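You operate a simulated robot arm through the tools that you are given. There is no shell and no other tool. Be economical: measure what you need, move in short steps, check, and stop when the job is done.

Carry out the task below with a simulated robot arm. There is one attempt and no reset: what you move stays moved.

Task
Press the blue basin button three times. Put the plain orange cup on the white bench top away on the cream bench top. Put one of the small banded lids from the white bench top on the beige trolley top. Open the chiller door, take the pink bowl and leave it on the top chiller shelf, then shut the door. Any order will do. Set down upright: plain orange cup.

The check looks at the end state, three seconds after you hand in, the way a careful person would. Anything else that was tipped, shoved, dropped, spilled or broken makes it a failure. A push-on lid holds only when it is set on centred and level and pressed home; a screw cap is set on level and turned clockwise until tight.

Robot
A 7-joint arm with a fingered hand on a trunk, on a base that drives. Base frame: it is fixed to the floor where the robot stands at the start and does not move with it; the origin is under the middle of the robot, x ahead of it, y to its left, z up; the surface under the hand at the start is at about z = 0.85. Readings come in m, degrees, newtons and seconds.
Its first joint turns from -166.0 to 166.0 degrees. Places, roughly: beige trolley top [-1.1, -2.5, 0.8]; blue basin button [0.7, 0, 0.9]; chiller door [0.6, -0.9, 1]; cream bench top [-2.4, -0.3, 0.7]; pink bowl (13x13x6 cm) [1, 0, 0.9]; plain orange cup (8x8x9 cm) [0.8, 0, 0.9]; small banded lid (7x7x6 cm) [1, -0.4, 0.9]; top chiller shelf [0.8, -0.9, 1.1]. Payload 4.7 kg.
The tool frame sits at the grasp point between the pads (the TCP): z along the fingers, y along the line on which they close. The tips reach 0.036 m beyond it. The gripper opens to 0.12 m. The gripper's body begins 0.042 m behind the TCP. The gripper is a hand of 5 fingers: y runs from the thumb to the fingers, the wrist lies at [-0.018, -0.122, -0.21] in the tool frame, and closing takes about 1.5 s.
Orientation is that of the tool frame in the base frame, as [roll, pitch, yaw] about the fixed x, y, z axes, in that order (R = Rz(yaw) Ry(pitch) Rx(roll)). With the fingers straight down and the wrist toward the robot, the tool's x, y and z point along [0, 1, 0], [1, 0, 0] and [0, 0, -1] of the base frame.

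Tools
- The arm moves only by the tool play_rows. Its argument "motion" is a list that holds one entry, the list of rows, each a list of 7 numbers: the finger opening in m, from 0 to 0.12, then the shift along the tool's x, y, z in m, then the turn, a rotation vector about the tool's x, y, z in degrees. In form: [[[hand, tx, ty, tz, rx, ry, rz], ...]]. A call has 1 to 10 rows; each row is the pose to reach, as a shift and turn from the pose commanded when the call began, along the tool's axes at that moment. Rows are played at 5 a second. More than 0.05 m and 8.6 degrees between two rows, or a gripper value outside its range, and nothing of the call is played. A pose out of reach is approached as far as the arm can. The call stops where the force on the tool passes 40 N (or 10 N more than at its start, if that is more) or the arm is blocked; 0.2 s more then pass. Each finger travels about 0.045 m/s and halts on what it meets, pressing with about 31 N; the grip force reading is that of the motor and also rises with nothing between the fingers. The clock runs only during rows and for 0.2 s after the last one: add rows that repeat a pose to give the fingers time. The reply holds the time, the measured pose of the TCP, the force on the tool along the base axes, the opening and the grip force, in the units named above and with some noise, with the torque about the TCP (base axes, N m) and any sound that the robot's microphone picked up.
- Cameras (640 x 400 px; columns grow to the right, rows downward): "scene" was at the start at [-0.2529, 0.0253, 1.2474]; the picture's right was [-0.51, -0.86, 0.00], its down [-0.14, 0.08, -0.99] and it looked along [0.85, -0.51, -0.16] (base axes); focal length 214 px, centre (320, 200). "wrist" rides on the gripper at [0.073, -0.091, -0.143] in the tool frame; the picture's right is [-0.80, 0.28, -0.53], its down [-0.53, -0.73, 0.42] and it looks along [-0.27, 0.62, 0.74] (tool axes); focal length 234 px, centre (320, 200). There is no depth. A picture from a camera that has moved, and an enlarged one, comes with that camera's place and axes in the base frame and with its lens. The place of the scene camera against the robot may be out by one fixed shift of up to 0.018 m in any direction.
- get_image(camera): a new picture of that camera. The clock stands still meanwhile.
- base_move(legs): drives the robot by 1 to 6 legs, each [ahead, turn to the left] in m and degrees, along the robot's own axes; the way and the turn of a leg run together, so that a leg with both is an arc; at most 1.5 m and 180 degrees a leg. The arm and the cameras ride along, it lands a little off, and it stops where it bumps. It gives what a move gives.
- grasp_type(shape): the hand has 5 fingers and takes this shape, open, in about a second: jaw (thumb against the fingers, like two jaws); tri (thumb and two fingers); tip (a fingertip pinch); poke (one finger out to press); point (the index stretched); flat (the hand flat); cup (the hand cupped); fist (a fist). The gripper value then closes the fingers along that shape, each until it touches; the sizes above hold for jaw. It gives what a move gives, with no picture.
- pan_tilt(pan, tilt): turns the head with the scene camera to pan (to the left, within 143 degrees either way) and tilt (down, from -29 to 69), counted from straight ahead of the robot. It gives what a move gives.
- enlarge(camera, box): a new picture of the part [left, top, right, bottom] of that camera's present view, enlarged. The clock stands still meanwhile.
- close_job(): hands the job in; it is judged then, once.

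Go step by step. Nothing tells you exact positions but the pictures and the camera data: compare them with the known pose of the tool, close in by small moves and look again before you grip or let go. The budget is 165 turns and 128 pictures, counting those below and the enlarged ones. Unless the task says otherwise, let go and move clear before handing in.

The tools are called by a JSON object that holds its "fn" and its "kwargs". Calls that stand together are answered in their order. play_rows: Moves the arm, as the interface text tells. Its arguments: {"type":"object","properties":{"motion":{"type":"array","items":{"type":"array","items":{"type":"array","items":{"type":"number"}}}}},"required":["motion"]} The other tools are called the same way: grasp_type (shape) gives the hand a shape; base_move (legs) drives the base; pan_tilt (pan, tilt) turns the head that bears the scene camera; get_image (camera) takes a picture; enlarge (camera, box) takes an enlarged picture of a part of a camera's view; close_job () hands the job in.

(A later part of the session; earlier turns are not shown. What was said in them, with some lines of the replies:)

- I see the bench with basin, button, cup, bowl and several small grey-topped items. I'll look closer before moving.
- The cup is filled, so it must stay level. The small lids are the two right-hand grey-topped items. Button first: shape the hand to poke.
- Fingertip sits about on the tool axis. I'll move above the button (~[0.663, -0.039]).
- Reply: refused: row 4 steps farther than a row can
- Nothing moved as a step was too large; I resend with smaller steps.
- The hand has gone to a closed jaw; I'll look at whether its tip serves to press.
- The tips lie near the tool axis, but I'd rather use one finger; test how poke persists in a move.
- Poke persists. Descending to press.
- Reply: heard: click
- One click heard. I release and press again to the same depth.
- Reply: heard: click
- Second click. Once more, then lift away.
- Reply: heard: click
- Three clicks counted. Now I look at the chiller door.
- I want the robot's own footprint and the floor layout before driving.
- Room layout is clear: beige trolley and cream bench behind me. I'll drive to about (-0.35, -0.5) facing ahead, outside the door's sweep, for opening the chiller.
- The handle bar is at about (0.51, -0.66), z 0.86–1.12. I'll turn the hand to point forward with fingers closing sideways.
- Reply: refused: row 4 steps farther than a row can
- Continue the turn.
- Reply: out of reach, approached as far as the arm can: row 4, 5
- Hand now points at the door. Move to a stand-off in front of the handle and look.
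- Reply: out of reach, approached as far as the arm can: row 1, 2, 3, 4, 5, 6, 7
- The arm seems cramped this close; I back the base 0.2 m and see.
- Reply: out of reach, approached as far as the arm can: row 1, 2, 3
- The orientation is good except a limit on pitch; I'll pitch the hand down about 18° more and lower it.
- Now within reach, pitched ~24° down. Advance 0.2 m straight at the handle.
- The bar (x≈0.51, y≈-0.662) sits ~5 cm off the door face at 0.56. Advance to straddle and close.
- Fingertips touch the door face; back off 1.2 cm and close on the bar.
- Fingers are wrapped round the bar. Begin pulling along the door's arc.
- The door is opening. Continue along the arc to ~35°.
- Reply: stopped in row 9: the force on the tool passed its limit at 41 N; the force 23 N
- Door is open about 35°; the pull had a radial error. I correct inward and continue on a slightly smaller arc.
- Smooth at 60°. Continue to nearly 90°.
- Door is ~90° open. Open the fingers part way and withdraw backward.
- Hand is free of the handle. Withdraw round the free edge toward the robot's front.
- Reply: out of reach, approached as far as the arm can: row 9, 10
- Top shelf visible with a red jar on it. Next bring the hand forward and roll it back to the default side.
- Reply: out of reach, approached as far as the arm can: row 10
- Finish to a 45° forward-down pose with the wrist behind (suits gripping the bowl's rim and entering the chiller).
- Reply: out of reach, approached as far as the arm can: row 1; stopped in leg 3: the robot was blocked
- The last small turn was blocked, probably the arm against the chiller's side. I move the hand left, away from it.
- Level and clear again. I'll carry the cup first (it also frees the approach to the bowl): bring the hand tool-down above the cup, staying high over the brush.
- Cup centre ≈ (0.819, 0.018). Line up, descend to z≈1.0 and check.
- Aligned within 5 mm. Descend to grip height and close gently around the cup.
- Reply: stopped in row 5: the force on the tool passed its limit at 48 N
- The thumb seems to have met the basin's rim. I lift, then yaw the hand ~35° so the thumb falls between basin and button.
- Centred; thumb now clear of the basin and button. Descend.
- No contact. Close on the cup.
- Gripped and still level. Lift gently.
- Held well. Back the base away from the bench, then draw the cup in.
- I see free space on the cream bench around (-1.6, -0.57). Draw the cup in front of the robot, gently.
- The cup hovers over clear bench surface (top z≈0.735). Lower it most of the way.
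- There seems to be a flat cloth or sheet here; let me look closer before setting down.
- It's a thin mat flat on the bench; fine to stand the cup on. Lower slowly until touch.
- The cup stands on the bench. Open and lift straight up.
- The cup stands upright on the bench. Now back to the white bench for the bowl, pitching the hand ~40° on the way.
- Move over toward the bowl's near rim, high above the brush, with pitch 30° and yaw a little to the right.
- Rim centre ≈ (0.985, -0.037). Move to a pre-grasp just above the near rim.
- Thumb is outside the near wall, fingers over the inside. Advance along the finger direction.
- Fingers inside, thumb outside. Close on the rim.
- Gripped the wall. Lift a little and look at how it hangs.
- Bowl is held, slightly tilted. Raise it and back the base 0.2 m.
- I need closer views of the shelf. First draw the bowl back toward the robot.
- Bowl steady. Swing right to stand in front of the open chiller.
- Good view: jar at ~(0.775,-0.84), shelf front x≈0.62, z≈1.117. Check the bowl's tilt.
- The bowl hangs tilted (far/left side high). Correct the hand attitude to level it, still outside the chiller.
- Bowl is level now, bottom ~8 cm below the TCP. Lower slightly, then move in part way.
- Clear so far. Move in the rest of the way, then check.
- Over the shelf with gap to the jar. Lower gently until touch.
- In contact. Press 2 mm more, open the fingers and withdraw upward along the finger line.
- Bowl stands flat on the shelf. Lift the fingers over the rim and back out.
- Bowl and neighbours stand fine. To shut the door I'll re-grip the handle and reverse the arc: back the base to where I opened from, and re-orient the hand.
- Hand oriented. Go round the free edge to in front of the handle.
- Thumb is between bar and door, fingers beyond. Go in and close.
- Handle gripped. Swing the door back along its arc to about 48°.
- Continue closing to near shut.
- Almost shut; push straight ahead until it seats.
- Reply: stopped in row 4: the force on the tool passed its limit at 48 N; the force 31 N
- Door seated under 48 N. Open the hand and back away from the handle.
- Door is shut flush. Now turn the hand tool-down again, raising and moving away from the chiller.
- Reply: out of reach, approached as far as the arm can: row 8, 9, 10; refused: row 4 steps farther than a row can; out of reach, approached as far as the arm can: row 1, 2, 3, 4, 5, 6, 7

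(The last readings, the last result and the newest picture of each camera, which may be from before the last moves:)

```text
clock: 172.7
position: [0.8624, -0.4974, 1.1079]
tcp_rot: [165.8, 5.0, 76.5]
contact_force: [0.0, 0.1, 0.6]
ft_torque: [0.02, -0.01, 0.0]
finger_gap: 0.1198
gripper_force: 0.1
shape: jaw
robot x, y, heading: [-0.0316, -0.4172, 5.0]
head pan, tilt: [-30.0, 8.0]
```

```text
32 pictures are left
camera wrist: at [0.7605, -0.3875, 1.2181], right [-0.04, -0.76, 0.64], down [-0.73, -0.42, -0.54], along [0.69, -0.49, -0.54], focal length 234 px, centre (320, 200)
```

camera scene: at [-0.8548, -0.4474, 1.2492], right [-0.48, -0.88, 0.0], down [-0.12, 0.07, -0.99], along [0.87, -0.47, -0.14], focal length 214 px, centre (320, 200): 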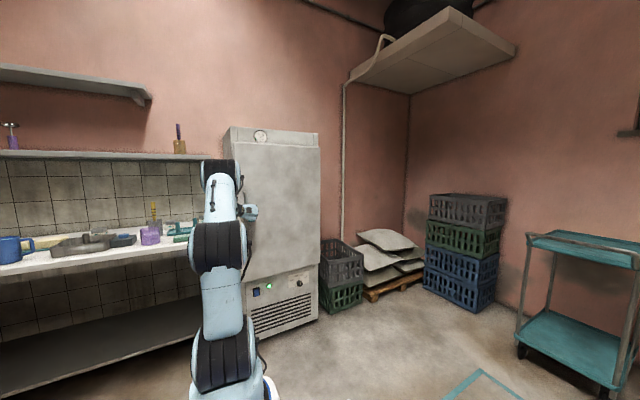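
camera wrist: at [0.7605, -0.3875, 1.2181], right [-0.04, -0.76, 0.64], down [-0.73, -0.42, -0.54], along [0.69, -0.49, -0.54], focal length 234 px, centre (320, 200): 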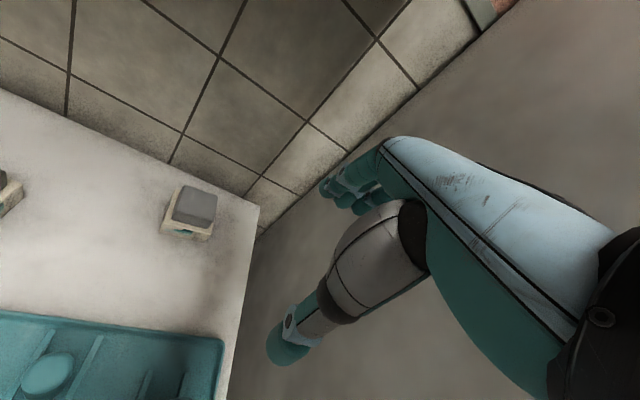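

Lid ≈ (1.0, -0.42). Level the hand while moving over it.

{"fn": "play_rows", "kwargs": {"motion": [[[0.12, 0.0215, 0.0226, 0.0054, 2.7, 1.3, -2.6], [0.12, 0.043, 0.0452, 0.0109, 5.4, 2.6, -5.1], [0.12, 0.0644, 0.0678, 0.0163, 8.1, 4, -7.7], [0.12, 0.0859, 0.0904, 0.0218, 10.8, 5.3, -10.2], [0.12, 0.1074, 0.113, 0.0272, 13.5, 6.6, -12.8], [0.12, 0.1074, 0.113, 0.0272, 13.5, 6.6, -12.8]]]}}

{"fn": "get_image", "kwargs": {"camera": "wrist"}}

```text
clock: 174.1
position: [0.9276, -0.4435, 1.0612]
tcp_rot: [174.3, 10.8, 85.7]
contact_force: [-0.8, -0.9, 0.7]
ft_torque: [0.01, -0.02, 0.0]
finger_gap: 0.1202
gripper_force: 0.1
shape: jaw
out of reach, approached as far as the arm can: row 1, 2, 3, 4, 5, 6
robot x, y, heading: [-0.031, -0.416, 5.1]
head pan, tilt: [-30.0, 8.0]
```

```text
31 pictures are left
camera wrist: at [0.8297, -0.3395, 1.1771], right [0.17, -0.7, 0.69], down [-0.73, -0.56, -0.39], along [0.66, -0.44, -0.61], focal length 234 px, centre (320, 200)
```

wrist: 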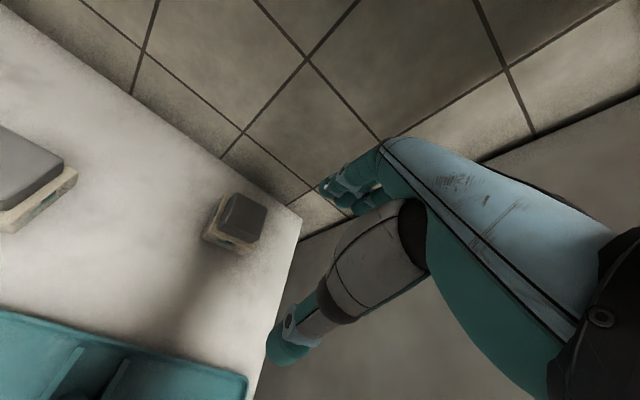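

The arm seems to sit at a joint limit in this branch. I go back through the pitched-forward pose, moving left and up, as worked before.

{"fn": "play_rows", "kwargs": {"motion": [[[0.12, 0.03, 0, -0.03, -7, 2, 0], [0.12, 0.06, 0, -0.06, -14, 4, 0], [0.12, 0.09, 0, -0.09, -21, 6, 0], [0.12, 0.12, 0, -0.1, -28, 8, 0], [0.12, 0.14, 0, -0.1, -34, 10, 0], [0.12, 0.14, 0, -0.1, -40, 10.8, 0], [0.12, 0.14, 0, -0.1, -40, 10.8, 0]]]}}

{"fn": "get_image", "kwargs": {"camera": "scene"}}

```text
clock: 175.7
position: [0.9295, -0.2874, 1.1324]
tcp_rot: [134.6, 1.2, 90.3]
contact_force: [-0.1, 0.0, 0.2]
ft_torque: [0.02, 0.03, 0.02]
finger_gap: 0.1201
gripper_force: 0.0
shape: jaw
robot x, y, heading: [-0.0343, -0.416, 5.1]
head pan, tilt: [-30.0, 8.0]
```

```text
30 pictures are left
camera scene: at [-0.2886, -0.4117, 1.2492], right [-0.42, -0.91, 0.0], down [-0.13, 0.06, -0.99], along [0.9, -0.42, -0.14], focal length 214 px, centre (320, 200)
```

scene: 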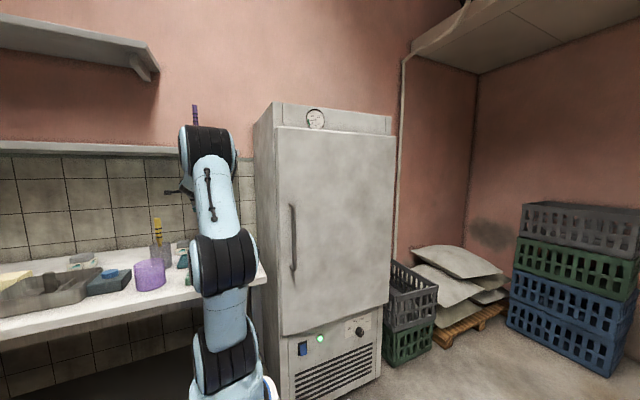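

Reachable here. Try rotating to straight-down in this place.

{"fn": "play_rows", "kwargs": {"motion": [[[0.12, 0, 0, 0, 7, 1.2, 0], [0.12, 0, 0, 0, 14, 1.2, 0], [0.12, 0, 0, 0, 21, 1.2, 0], [0.12, 0, 0, 0, 28, 1.2, 0], [0.12, 0, 0, 0, 35, 1.2, 0], [0.12, 0, 0, 0, 42, 1.2, 0], [0.12, 0, 0, 0, 45.4, 1.2, 0]]]}}

{"fn": "get_image", "kwargs": {"camera": "wrist"}}

```text
clock: 177.3
position: [0.9278, -0.2886, 1.1215]
tcp_rot: [162.6, 0.3, 90.7]
contact_force: [0.0, -0.3, 0.6]
ft_torque: [0.02, 0.02, 0.01]
finger_gap: 0.12
gripper_force: 0.0
shape: jaw
out of reach, approached as far as the arm can: row 2, 3, 4, 5, 6, 7
robot x, y, heading: [-0.0343, -0.4181, 5.0]
head pan, tilt: [-30.0, 8.0]
```

```text
29 pictures are left
camera wrist: at [0.796, -0.2165, 1.2302], right [0.12, -0.8, 0.59], down [-0.56, -0.54, -0.62], along [0.82, -0.26, -0.52], focal length 234 px, centre (320, 200)
```

wrist: 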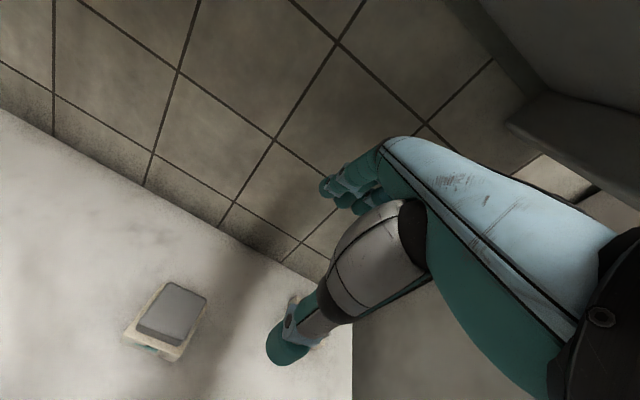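

Test whether this is a reach limit: draw the hand back 0.2 m and level it there.

{"fn": "play_rows", "kwargs": {"motion": [[[0.12, 0, -0.035, -0.0215, 0, 0, 0], [0.12, 0, -0.07, -0.043, 0, 0, 0], [0.12, 0, -0.105, -0.0645, 0, 0, 0], [0.12, 0, -0.14, -0.086, 0, 0, 0], [0.12, 0, -0.176, -0.1075, 0, 0, 0], [0.12, 0, -0.176, -0.1075, 6, 0, 0], [0.12, 0, -0.176, -0.1075, 12, 0.3, 0], [0.12, 0, -0.176, -0.1075, 17.4, 0.3, 0]]]}}

```text
clock: 179.1
position: [0.7269, -0.2915, 1.1695]
tcp_rot: [168.4, 0.7, 90.4]
contact_force: [0.8, -0.6, -0.6]
ft_torque: [-0.03, -0.02, 0.02]
finger_gap: 0.1199
gripper_force: 0.0
shape: jaw
out of reach, approached as far as the arm can: row 7, 8
robot x, y, heading: [-0.0325, -0.4175, 5.1]
head pan, tilt: [-30.0, 8.0]
```

Not pure reach: the arm's posture is the limit. Repeat the move that worked earlier: swing left while levelling.

{"fn": "play_rows", "kwargs": {"motion": [[[0.12, 0.04, 0, -0.01, -4, 0, 0], [0.12, 0.08, 0, -0.02, -8, 0, 0], [0.12, 0.12, 0, -0.03, -8, 0, 0], [0.12, 0.16, 0, -0.03, -8, 0, 0], [0.12, 0.2, 0, -0.03, -4, 0, 0], [0.12, 0.24, 0, -0.03, 0, 0, 0], [0.12, 0.28, 0, -0.03, 4, 0, 0], [0.12, 0.32, 0, -0.03, 8, 0, 0], [0.12, 0.34, 0, -0.03, 11.6, 0.7, 0], [0.12, 0.34, 0, -0.03, 11.6, 0.7, 0]]]}}

{"fn": "get_image", "kwargs": {"camera": "scene"}}

```text
clock: 181.3
position: [0.7193, 0.0489, 1.1959]
tcp_rot: [180.0, -0.1, 90.5]
contact_force: [0.7, -0.2, -0.2]
ft_torque: [0.0, 0.0, -0.04]
finger_gap: 0.1199
gripper_force: 0.0
shape: jaw
robot x, y, heading: [-0.0338, -0.4174, 5.0]
head pan, tilt: [-30.0, 8.0]
```

```text
28 pictures are left
camera scene: at [-0.2886, -0.4115, 1.2492], right [-0.42, -0.91, 0.0], down [-0.13, 0.06, -0.99], along [0.9, -0.42, -0.14], focal length 214 px, centre (320, 200)
```

scene: 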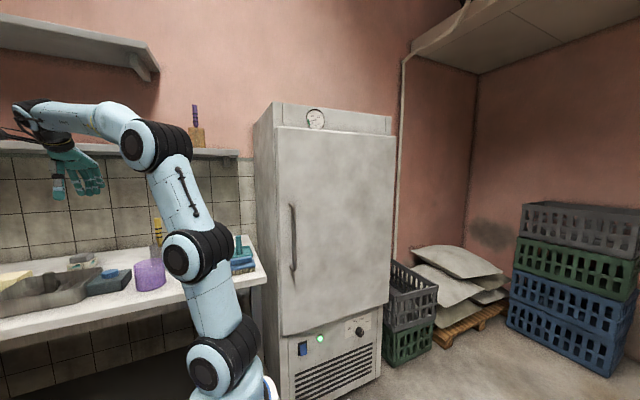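

Levelling works here. Yaw the hand left here (as with the cup) to get back to a good posture, then carry that to the right.

{"fn": "play_rows", "kwargs": {"motion": [[[0.12, 0, 0, 0, 0, 0, -8], [0.12, 0, 0, 0, 0, 0, -16], [0.12, 0, 0, 0, 0, 0, -24], [0.12, 0, 0, 0, 0, 0, -32], [0.12, 0, 0, 0, 0, 0, -40], [0.12, 0, 0, 0, 0, 0, -40]]]}}

{"fn": "play_rows", "kwargs": {"motion": [[[0.12, -0.03, 0.025, 0, 0, 0, 4], [0.12, -0.06, 0.03, 0, 0, 0, 8], [0.12, -0.095, 0.03, 0, 0, 0, 12], [0.12, -0.13, 0.02, 0, 0, 0, 16], [0.12, -0.165, 0.005, 0, 0, 0, 20], [0.12, -0.2, -0.015, 0, 0, 0, 24], [0.12, -0.235, -0.035, 0, 0, 0, 28], [0.12, -0.265, -0.06, 0, 0, 0, 32], [0.12, -0.265, -0.06, 0, 0, 0, 36]]]}}

```text
clock: 182.7
position: [0.7045, 0.0661, 1.193]
tcp_rot: [178.4, 11.5, 129.2]
contact_force: [-0.2, 0.2, 0.1]
ft_torque: [0.03, 0.02, -0.01]
finger_gap: 0.1199
gripper_force: 0.0
shape: jaw
out of reach, approached as far as the arm can: row 3, 4, 5, 6
robot x, y, heading: [-0.0319, -0.4165, 5.1]
head pan, tilt: [-30.0, 8.0]
```

```text
clock: 184.7
position: [0.8213, -0.1751, 1.2457]
tcp_rot: [172.1, 8.4, 92.6]
contact_force: [0.2, 0.8, 1.2]
ft_torque: [0.0, -0.01, 0.01]
finger_gap: 0.1199
gripper_force: 0.1
shape: jaw
robot x, y, heading: [-0.0354, -0.4144, 5.1]
head pan, tilt: [-30.0, 8.0]
```

This branch allows only yaw to the right, so I'll approach the lid with the wrist on its left (tool yaw ~ -90°). Rotate that way and level.

{"fn": "play_rows", "kwargs": {"motion": [[[0.12, 0, 0, 0, 1, 1, 7], [0.12, 0, 0, 0, 2, 2, 14], [0.12, 0, 0, 0, 3, 3, 21], [0.12, 0, 0, 0, 4, 4, 28], [0.12, 0, 0, 0, 4.5, 5, 35], [0.12, 0, 0, 0, 5, 6, 42], [0.12, 0, 0, 0, 5, 6, 49], [0.12, 0, 0, 0, 5, 6, 56], [0.12, 0, 0, 0, 5, 6, 63], [0.12, 0, 0, 0, 5, 6, 70]]]}}

```text
clock: 186.9
position: [0.8197, -0.1756, 1.2463]
tcp_rot: [176.4, -6.4, 23.5]
contact_force: [0.3, -0.4, 0.5]
ft_torque: [0.02, -0.01, 0.0]
finger_gap: 0.1198
gripper_force: 0.0
shape: jaw
robot x, y, heading: [-0.0342, -0.4154, 4.6]
head pan, tilt: [-30.0, 8.0]
```

Reachable. Finish the yaw and move above the lid.

{"fn": "play_rows", "kwargs": {"motion": [[[0.12, 0.0085, 0.037, 0.01, 0.5, -0.8, 2.9], [0.12, 0.017, 0.074, 0.02, 0.9, -1.6, 5.9], [0.12, 0.0254, 0.111, 0.03, 1.3, -2.4, 8.8], [0.12, 0.034, 0.148, 0.045, 1.8, -3.2, 11.8], [0.12, 0.0423, 0.185, 0.06, 2.2, -4, 14.7], [0.12, 0.05, 0.222, 0.075, 2.7, -4.8, 17.6], [0.12, 0.06, 0.259, 0.09, 3.1, -5.6, 20.6], [0.12, 0.0677, 0.2955, 0.11, 3.6, -6.4, 23.5], [0.12, 0.0677, 0.2955, 0.12, 3.6, -6.4, 23.5]]]}}

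{"fn": "get_image", "kwargs": {"camera": "wrist"}}

```text
clock: 187.7
position: [0.8829, -0.2588, 1.2215]
tcp_rot: [178.7, -3.8, 15.2]
contact_force: [-9.4, -1.3, -11.4]
ft_torque: [-0.01, -0.92, 0.14]
finger_gap: 0.12
gripper_force: 0.0
shape: jaw
robot x, y, heading: [-0.0301, -0.4185, 5.0]
head pan, tilt: [-30.0, 8.0]
stopped in row 4: the force on the tool passed its limit at 76 N (the readings are from after the stop); the commanded pose is now the measured one
```

```text
27 pictures are left
camera wrist: at [0.9183, -0.1503, 1.3664], right [-0.74, -0.48, 0.48], down [-0.67, 0.57, -0.48], along [-0.04, -0.67, -0.74], focal length 234 px, centre (320, 200)
```

wrist: 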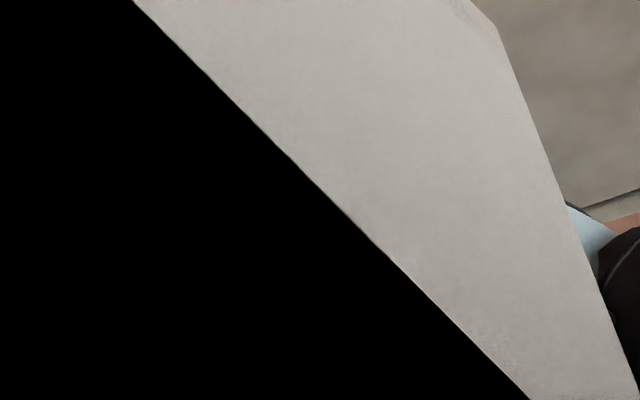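

The wrist met the wall shelf (front edge x≈0.92, z≈1.35). Back straight out, then check the shelf things.

{"fn": "play_rows", "kwargs": {"motion": [[[0.12, -0.02, -0.005, 0, 0, 0, 0], [0.12, -0.04, -0.0105, 0, 0, 0, 0], [0.12, -0.07, -0.018, 0, 0, 0, 0], [0.12, -0.1, -0.026, 0, 0, 0, 0], [0.12, -0.135, -0.035, 0, 0, 0, 0]]]}}

{"fn": "pan_tilt", "kwargs": {"pan": 0, "tilt": 5}}

{"fn": "get_image", "kwargs": {"camera": "scene"}}

```text
clock: 188.9
position: [0.7435, -0.2584, 1.2118]
tcp_rot: [178.6, -3.9, 15.2]
contact_force: [1.0, 0.5, -1.3]
ft_torque: [-0.04, 0.02, -0.02]
finger_gap: 0.1198
gripper_force: 0.0
shape: jaw
robot x, y, heading: [-0.0355, -0.4189, 5.0]
head pan, tilt: [-30.0, 8.0]
```

```text
clock: 189.8
position: [0.7438, -0.2594, 1.2128]
tcp_rot: [178.7, -4.0, 15.3]
contact_force: [-0.4, -0.2, -0.2]
ft_torque: [0.04, -0.01, 0.0]
finger_gap: 0.1202
gripper_force: 0.0
shape: jaw
robot x, y, heading: [-0.0284, -0.4172, 5.2]
head pan, tilt: [0.0, 5.0]
```

```text
26 pictures are left
camera scene: at [-0.2812, -0.3647, 1.254], right [0.09, -1.0, 0.0], down [-0.09, -0.01, -1.0], along [0.99, 0.09, -0.09], focal length 214 px, centre (320, 200)
```

scene: 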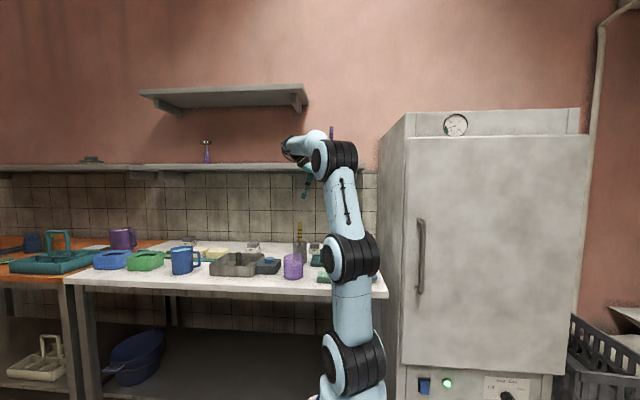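

Shelf items still stand. Go lower before moving under the shelf: first right to y≈-0.42 with final yaw.

{"fn": "play_rows", "kwargs": {"motion": [[[0.12, 0.003, 0.034, 0, 0.3, -0.8, 3], [0.12, 0.005, 0.068, 0, 0.5, -1.6, 6.1], [0.12, 0.007, 0.102, 0, 0.8, -2.4, 9.2], [0.12, 0.01, 0.136, 0, 1.1, -3.2, 12.2], [0.12, 0.0117, 0.17, 0, 1.3, -4, 15.3], [0.12, 0.0117, 0.17, 0.04, 1.3, -4, 15.3], [0.12, 0.0117, 0.17, 0.08, 1.3, -4, 15.3], [0.12, 0.0117, 0.17, 0.12, 1.3, -4, 15.3], [0.12, 0.0117, 0.17, 0.16, 1.3, -4, 15.3], [0.12, 0.0117, 0.17, 0.18, 1.3, -4, 15.3]]]}}

{"fn": "get_image", "kwargs": {"camera": "wrist"}}

```text
clock: 192.1
position: [0.8126, -0.4242, 1.0359]
tcp_rot: [-179.4, -0.1, -0.1]
contact_force: [-0.3, 0.4, 0.2]
ft_torque: [0.0, -0.04, 0.03]
finger_gap: 0.1197
gripper_force: 0.0
shape: jaw
robot x, y, heading: [-0.0356, -0.4144, 5.3]
head pan, tilt: [0.0, 5.0]
```

```text
25 pictures are left
camera wrist: at [0.8852, -0.3334, 1.1796], right [-0.81, -0.28, 0.52], down [-0.53, 0.74, -0.42], along [-0.27, -0.61, -0.74], focal length 234 px, centre (320, 200)
```

wrist: 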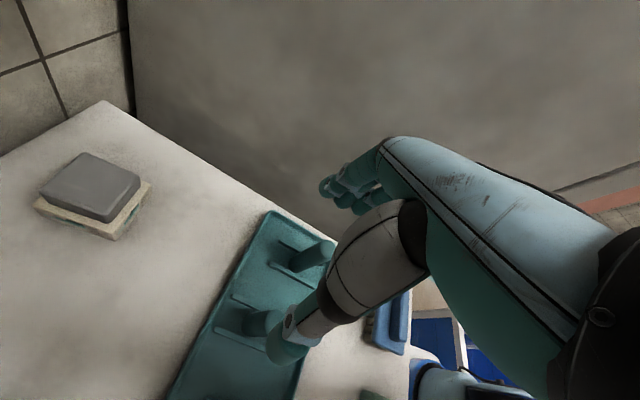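

Lid centre ≈ (1.008, -0.424), aligned with the axes. Move over it at this height and check.

{"fn": "play_rows", "kwargs": {"motion": [[[0.12, 0.04, 0, 0, 0, 0, 0], [0.12, 0.08, 0, 0, 0, 0, 0], [0.12, 0.12, 0, 0.01, 0, 0, 0], [0.12, 0.16, 0, 0.02, 0, 0, 0], [0.12, 0.195, 0, 0.04, 0, 0, 0], [0.12, 0.195, 0, 0.05, 0, 0, 0]]]}}

{"fn": "get_image", "kwargs": {"camera": "wrist"}}

```text
clock: 193.4
position: [1.0068, -0.422, 0.986]
tcp_rot: [-179.4, 0.0, -0.1]
contact_force: [0.7, -0.4, 0.4]
ft_torque: [0.0, 0.04, -0.03]
finger_gap: 0.1198
gripper_force: 0.0
shape: jaw
robot x, y, heading: [-0.0316, -0.4147, 5.2]
head pan, tilt: [0.0, 5.0]
```

```text
24 pictures are left
camera wrist: at [1.0778, -0.3312, 1.1301], right [-0.8, -0.28, 0.52], down [-0.53, 0.74, -0.42], along [-0.27, -0.61, -0.74], focal length 234 px, centre (320, 200)
```

wrist: 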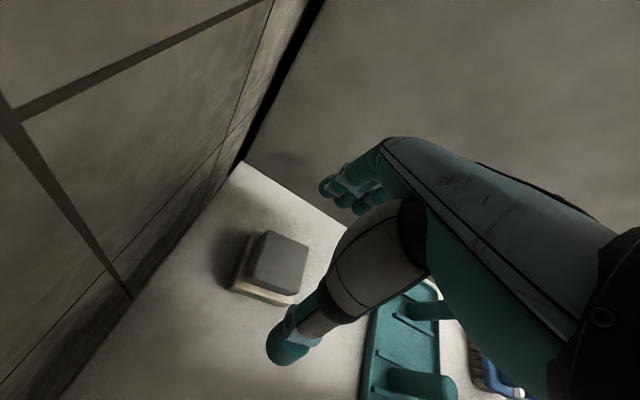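

Aligned within a few mm. Descend to grip the lid body.

{"fn": "play_rows", "kwargs": {"motion": [[[0.12, 0.006, 0, 0.02, 0, 0, 0], [0.12, 0.006, 0, 0.04, 0, 0, 0], [0.12, 0.006, 0, 0.06, 0, 0, 0], [0.12, 0.006, 0, 0.08, 0, 0, 0], [0.12, 0.006, 0, 0.092, 0, 0, 0], [0.12, 0.006, 0, 0.092, 0, 0, 0]]]}}

{"fn": "play_rows", "kwargs": {"motion": [[[0.1, 0, 0, 0, 0, 0, 0], [0.08, 0, 0, 0, 0, 0, 0], [0.06, 0, 0, 0, 0, 0, 0], [0.04, 0, 0, 0, 0, 0, 0], [0.04, 0, 0, 0, 0, 0, 0], [0.04, 0, 0, 0, 0, 0, 0], [0.04, 0, 0, 0, 0, 0, 0]]]}}

{"fn": "get_image", "kwargs": {"camera": "wrist"}}

```text
clock: 194.8
position: [1.0135, -0.4214, 0.8957]
tcp_rot: [-179.4, -0.1, -0.2]
contact_force: [-0.5, -0.1, 0.0]
ft_torque: [-0.01, 0.02, 0.06]
finger_gap: 0.1199
gripper_force: 0.0
shape: jaw
robot x, y, heading: [-0.0295, -0.4196, 5.4]
head pan, tilt: [0.0, 5.0]
```

```text
clock: 196.4
position: [1.0136, -0.4209, 0.8956]
tcp_rot: [-179.4, -0.1, -0.2]
contact_force: [-0.6, 0.1, -0.4]
ft_torque: [-0.03, -0.01, 0.04]
finger_gap: 0.0615
gripper_force: 31.0
shape: jaw
robot x, y, heading: [-0.0358, -0.4159, 5.0]
head pan, tilt: [0.0, 5.0]
```

```text
23 pictures are left
camera wrist: at [1.0852, -0.3307, 1.0395], right [-0.8, -0.28, 0.52], down [-0.53, 0.74, -0.42], along [-0.27, -0.61, -0.74], focal length 234 px, centre (320, 200)
```

wrist: 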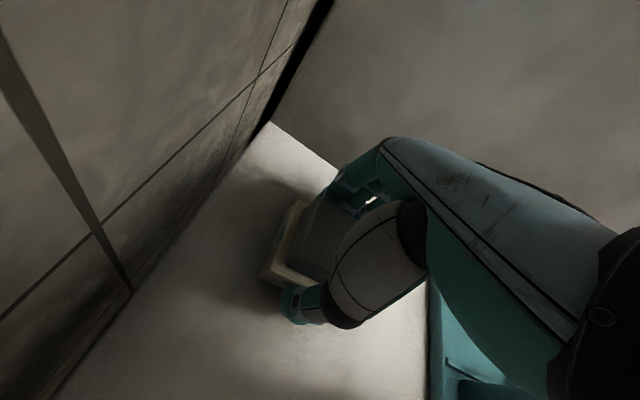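

Gripped. Lift 8 cm and come back from under the shelf.

{"fn": "play_rows", "kwargs": {"motion": [[[0.04, 0, 0, -0.02, 0, 0, 0], [0.04, 0, 0, -0.05, 0, 0, 0], [0.04, 0, 0, -0.085, 0, 0, 0], [0.04, -0.03, 0, -0.1, 0, 0, 0], [0.04, -0.07, 0, -0.115, 0, 0, 0], [0.04, -0.11, 0, -0.135, 0, 0, 0], [0.04, -0.15, 0, -0.16, 0, 0, 0], [0.04, -0.19, 0, -0.19, 0, 0, 0], [0.04, -0.22, 0, -0.22, 0, 0, 0], [0.04, -0.25, 0, -0.25, 0, 0, 0]]]}}

{"fn": "get_image", "kwargs": {"camera": "wrist"}}

```text
clock: 198.7
position: [0.7633, -0.4217, 1.1441]
tcp_rot: [-179.5, 0.0, 0.0]
contact_force: [-0.2, -0.3, -3.3]
ft_torque: [-0.04, 0.07, -0.04]
finger_gap: 0.0613
gripper_force: 31.7
shape: jaw
robot x, y, heading: [-0.0338, -0.4207, 5.0]
head pan, tilt: [0.0, 5.0]
```

```text
22 pictures are left
camera wrist: at [0.8361, -0.3319, 1.2876], right [-0.8, -0.28, 0.52], down [-0.53, 0.74, -0.42], along [-0.27, -0.61, -0.74], focal length 234 px, centre (320, 200)
```

wrist: 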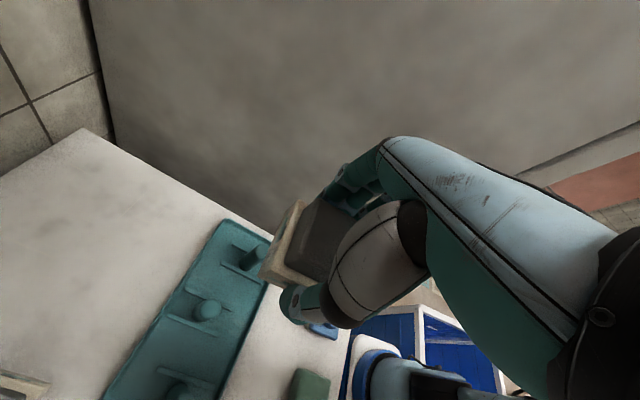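

Lid held well. Drive to the beige trolley and stop a bit short to look.

{"fn": "base_move", "kwargs": {"legs": [[-0.5, 0], [0, -119], [1.15, 0], [0, 24]]}}

{"fn": "pan_tilt", "kwargs": {"pan": 0, "tilt": 20}}

{"fn": "get_image", "kwargs": {"camera": "scene"}}

{"fn": "get_image", "kwargs": {"camera": "wrist"}}

```text
clock: 213.2
position: [-1.0433, -2.317, 1.1451]
tcp_rot: [-179.4, -0.1, -94.1]
contact_force: [0.0, 0.5, -1.7]
ft_torque: [0.02, -0.02, -0.03]
finger_gap: 0.0613
gripper_force: 31.2
shape: jaw
robot x, y, heading: [-0.9818, -1.5258, -89.3]
head pan, tilt: [0.0, 5.0]
```

```text
clock: 214.0
position: [-1.0428, -2.3177, 1.1449]
tcp_rot: [-179.4, 0.0, -94.1]
contact_force: [0.2, 0.3, -1.4]
ft_torque: [-0.04, 0.0, -0.04]
finger_gap: 0.0614
gripper_force: 31.1
shape: jaw
robot x, y, heading: [-0.9824, -1.5237, -88.8]
head pan, tilt: [0.0, 20.0]
```

```text
21 pictures are left
camera scene: at [-0.9089, -1.2914, 1.2297], right [-1.0, -0.02, 0.0], down [-0.01, 0.34, -0.94], along [0.02, -0.94, -0.34], focal length 214 px, centre (320, 200)
```

scene: 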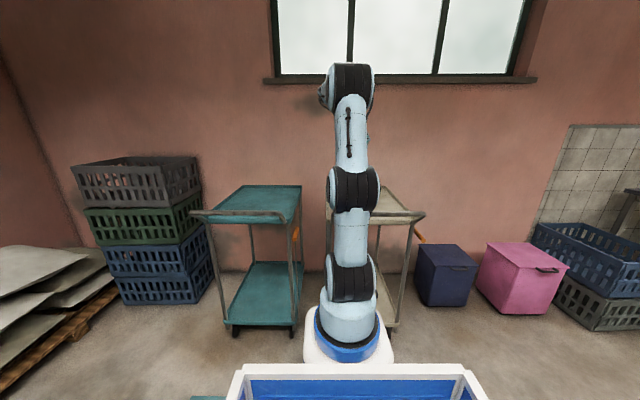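

```text
20 pictures are left
camera wrist: at [-0.959, -2.3963, 1.2888], right [-0.23, 0.82, 0.52], down [0.77, 0.48, -0.42], along [-0.59, 0.31, -0.74], focal length 234 px, centre (320, 200)
```

wrist: 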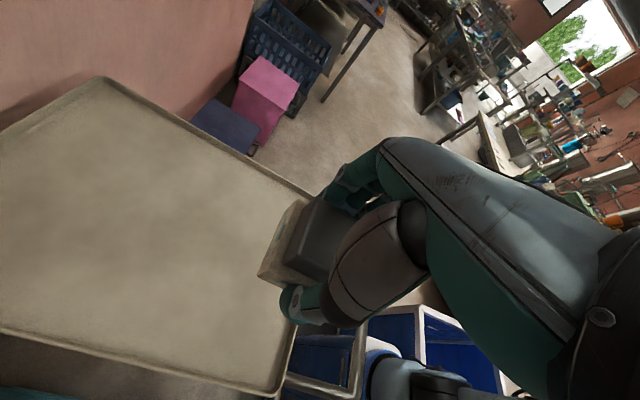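

The hand is over the tray (x -0.92…-1.34, y -2.17…-2.73). Move slightly further in and descend.

{"fn": "play_rows", "kwargs": {"motion": [[[0.04, 0.02, 0.015, 0.01, 0, 0, 0], [0.04, 0.045, 0.032, 0.03, 0, 0, 0], [0.04, 0.063, 0.0456, 0.06, 0, 0, 0], [0.04, 0.063, 0.0456, 0.1, 0, 0, 0], [0.04, 0.063, 0.0456, 0.14, 0, 0, 0], [0.04, 0.063, 0.0456, 0.175, 0, 0, 0], [0.04, 0.063, 0.0456, 0.2, 0, 0, 0], [0.04, 0.063, 0.0456, 0.22, 0, 0, 0], [0.04, 0.063, 0.0456, 0.22, 0, 0, 0]]]}}

{"fn": "get_image", "kwargs": {"camera": "wrist"}}

```text
clock: 216.0
position: [-1.092, -2.3786, 0.9249]
tcp_rot: [-179.4, -0.1, -94.1]
contact_force: [-0.7, -0.9, -1.5]
ft_torque: [0.03, -0.02, -0.04]
finger_gap: 0.0613
gripper_force: 31.1
shape: jaw
robot x, y, heading: [-0.9789, -1.523, -89.0]
head pan, tilt: [0.0, 20.0]
```

```text
19 pictures are left
camera wrist: at [-1.0081, -2.4569, 1.0699], right [-0.23, 0.82, 0.52], down [0.77, 0.48, -0.42], along [-0.59, 0.31, -0.74], focal length 234 px, centre (320, 200)
```

wrist: 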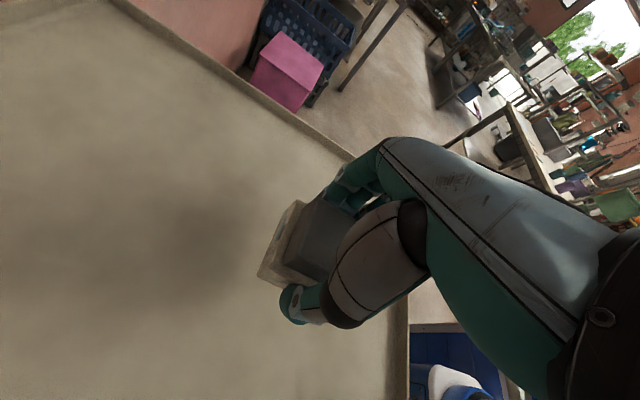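

Still above the tray; lower slowly until touch.

{"fn": "play_rows", "kwargs": {"motion": [[[0.04, 0, 0, 0.01, 0, 0, 0], [0.04, 0, 0, 0.02, 0, 0, 0], [0.04, 0, 0, 0.03, 0, 0, 0], [0.04, 0, 0, 0.038, 0, 0, 0], [0.04, 0, 0, 0.046, 0, 0, 0], [0.04, 0, 0, 0.052, 0, 0, 0], [0.04, 0, 0, 0.058, 0, 0, 0], [0.04, 0, 0, 0.058, 0, 0, 0]]]}}

```text
clock: 217.8
position: [-1.0903, -2.3777, 0.866]
tcp_rot: [-179.4, -0.1, -94.2]
contact_force: [0.3, 0.7, -1.5]
ft_torque: [0.0, 0.02, 0.0]
finger_gap: 0.0612
gripper_force: 31.2
shape: jaw
robot x, y, heading: [-0.9783, -1.5204, -89.0]
head pan, tilt: [0.0, 20.0]
```

{"fn": "play_rows", "kwargs": {"motion": [[[0.04, 0, 0, 0.004, 0, 0, 0], [0.04, 0, 0, 0.008, 0, 0, 0], [0.04, 0, 0, 0.012, 0, 0, 0], [0.04, 0, 0, 0.016, 0, 0, 0], [0.04, 0, 0, 0.02, 0, 0, 0], [0.04, 0, 0, 0.024, 0, 0, 0]]]}}

{"fn": "get_image", "kwargs": {"camera": "wrist"}}

```text
clock: 219.2
position: [-1.0892, -2.3776, 0.8456]
tcp_rot: [-179.5, -0.3, -94.0]
contact_force: [-0.1, 2.4, 13.9]
ft_torque: [0.07, 0.02, -0.02]
finger_gap: 0.0616
gripper_force: 30.7
shape: jaw
robot x, y, heading: [-0.9816, -1.5231, -88.9]
head pan, tilt: [0.0, 20.0]
```

```text
18 pictures are left
camera wrist: at [-1.0057, -2.456, 0.9888], right [-0.23, 0.82, 0.52], down [0.77, 0.48, -0.42], along [-0.59, 0.31, -0.74], focal length 234 px, centre (320, 200)
```

wrist: 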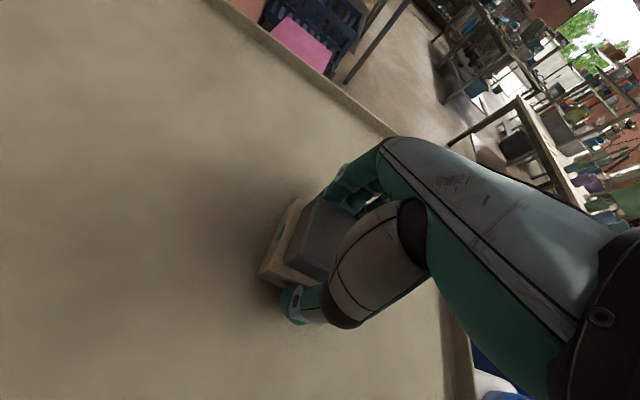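

Touching at 14 N. Open and lift straight up.

{"fn": "play_rows", "kwargs": {"motion": [[[0.06, 0, 0, -0.001, 0, 0, 0], [0.08, 0, 0, -0.001, 0, 0, 0], [0.1, 0, 0, -0.001, 0, 0, 0], [0.12, 0, 0, -0.001, 0, 0, 0], [0.12, 0, 0, -0.001, 0, 0, 0], [0.12, 0, 0, -0.001, 0, 0, 0], [0.12, 0, 0, -0.001, 0, 0, 0]]]}}

{"fn": "play_rows", "kwargs": {"motion": [[[0.12, 0, 0, -0.02, 0, 0, 0], [0.12, 0, 0, -0.05, 0, 0, 0], [0.12, 0, 0, -0.09, 0, 0, 0], [0.12, 0, 0, -0.13, 0, 0, 0], [0.12, 0, 0, -0.17, 0, 0, 0], [0.12, 0, 0, -0.21, 0, 0, 0], [0.12, 0, 0, -0.25, 0, 0, 0]]]}}

{"fn": "get_image", "kwargs": {"camera": "wrist"}}

{"fn": "base_move", "kwargs": {"legs": [[-0.5, 0]]}}

{"fn": "pan_tilt", "kwargs": {"pan": 90, "tilt": 10}}

{"fn": "get_image", "kwargs": {"camera": "scene"}}

```text
clock: 220.8
position: [-1.0896, -2.3778, 0.8443]
tcp_rot: [-179.4, -0.1, -94.1]
contact_force: [0.7, -0.6, 0.5]
ft_torque: [-0.01, 0.01, 0.05]
finger_gap: 0.1195
gripper_force: 0.0
shape: jaw
robot x, y, heading: [-0.9826, -1.5215, -88.9]
head pan, tilt: [0.0, 20.0]
```

```text
clock: 222.4
position: [-1.0904, -2.3751, 1.0969]
tcp_rot: [-179.4, 0.1, -94.1]
contact_force: [0.3, -0.5, -0.9]
ft_torque: [0.03, 0.02, 0.03]
finger_gap: 0.1194
gripper_force: 0.0
shape: jaw
robot x, y, heading: [-0.9872, -1.5211, -88.8]
head pan, tilt: [0.0, 20.0]
```

```text
17 pictures are left
camera wrist: at [-1.0068, -2.4534, 1.2397], right [-0.23, 0.82, 0.52], down [0.77, 0.48, -0.42], along [-0.59, 0.31, -0.74], focal length 234 px, centre (320, 200)
```

wrist: 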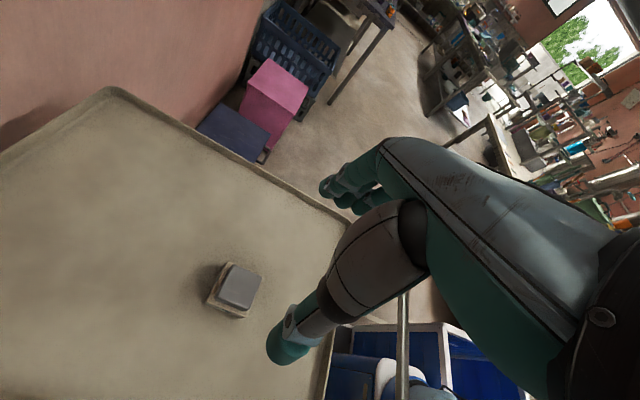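

```text
clock: 225.3
position: [-1.0967, -1.8813, 1.0965]
tcp_rot: [-179.4, -0.1, -93.6]
contact_force: [-0.2, -0.3, -0.2]
ft_torque: [-0.02, 0.0, -0.03]
finger_gap: 0.1196
gripper_force: 0.1
shape: jaw
robot x, y, heading: [-0.991, -1.0246, -88.5]
head pan, tilt: [0.0, 20.0]
```

```text
clock: 227.0
position: [-1.0962, -1.8814, 1.0963]
tcp_rot: [-179.4, -0.1, -93.6]
contact_force: [0.0, 0.1, 0.8]
ft_torque: [0.04, 0.0, 0.03]
finger_gap: 0.1196
gripper_force: 0.0
shape: jaw
robot x, y, heading: [-0.9937, -1.0293, -88.5]
head pan, tilt: [90.0, 10.0]
```

```text
16 pictures are left
camera scene: at [-0.832, -0.7006, 1.2459], right [0.03, -1.0, 0.0], down [-0.17, 0.0, -0.98], along [0.98, 0.03, -0.17], focal length 214 px, centre (320, 200)
```

scene: 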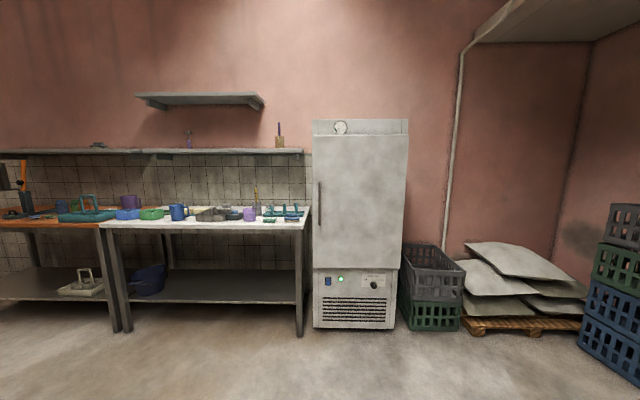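

All in place so far; a final check of the bench and shelf, door, and the cup.

{"fn": "enlarge", "kwargs": {"camera": "scene", "box": [90, 110, 420, 300]}}

{"fn": "pan_tilt", "kwargs": {"pan": -75, "tilt": 25}}

{"fn": "get_image", "kwargs": {"camera": "scene"}}

```text
1.94 times, centred on (255, 205) of scene
camera zoom: at [-0.832, -0.7006, 1.2459], right [0.03, -1.0, 0.0], down [-0.17, 0.0, -0.98], along [0.98, 0.03, -0.17], focal length 416 px, centre (446, 190)
```

zoom: 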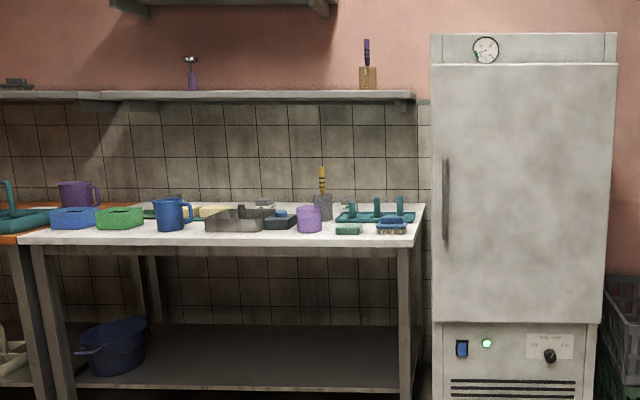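

```text
clock: 229.5
position: [-1.0948, -1.8806, 1.0962]
tcp_rot: [-179.4, -0.1, -93.6]
contact_force: [-0.4, -0.3, 0.3]
ft_torque: [-0.01, 0.04, -0.01]
finger_gap: 0.1196
gripper_force: 0.0
shape: jaw
robot x, y, heading: [-0.991, -1.0299, -88.6]
head pan, tilt: [-75.0, 25.0]
```

```text
14 pictures are left
camera scene: at [-1.0133, -0.7294, 1.2216], right [-0.29, 0.96, 0.0], down [0.41, 0.12, -0.91], along [-0.87, -0.26, -0.42], focal length 214 px, centre (320, 200)
```

scene: 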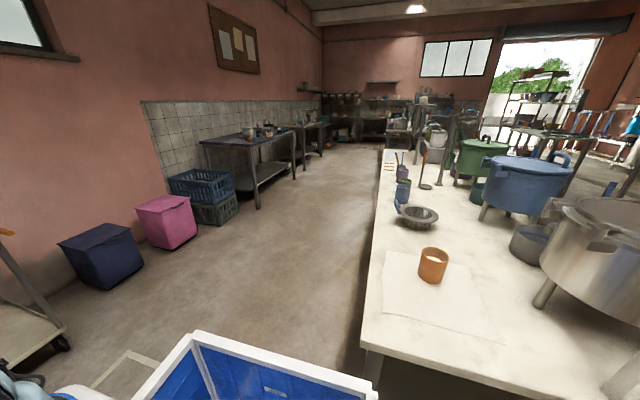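

The cup stands upright and full on the cream bench. The lid is on the beige trolley, the bowl is on the top chiller shelf with the door shut, and the button clicked three times.

{"fn": "close_job", "kwargs": {}}

```text
The job is handed in.
```

All four parts are done and handed in; the result of the check did not come back to me.

- **Button:** I pressed the blue basin button three times and heard a click each time.
- **Cup:** The plain orange cup stands upright and still full on the cream bench top. It rests on a thin mat that was already lying there.
- **Lid:** One small banded lid, from the right end of the white bench, is on the beige trolley top.
- **Bowl and chiller:** The pink bowl is flat on the top chiller shelf, clear of the jar and sponge there. The door is shut flush; I pushed it to about 48 N.

The arm touched things it should not have three times. It leaned on the chiller's side, pressed on the basin's rim (about 48 N) and hit the wall shelf (about 76 N). In the final pictures nothing looked moved, tipped or spilled.
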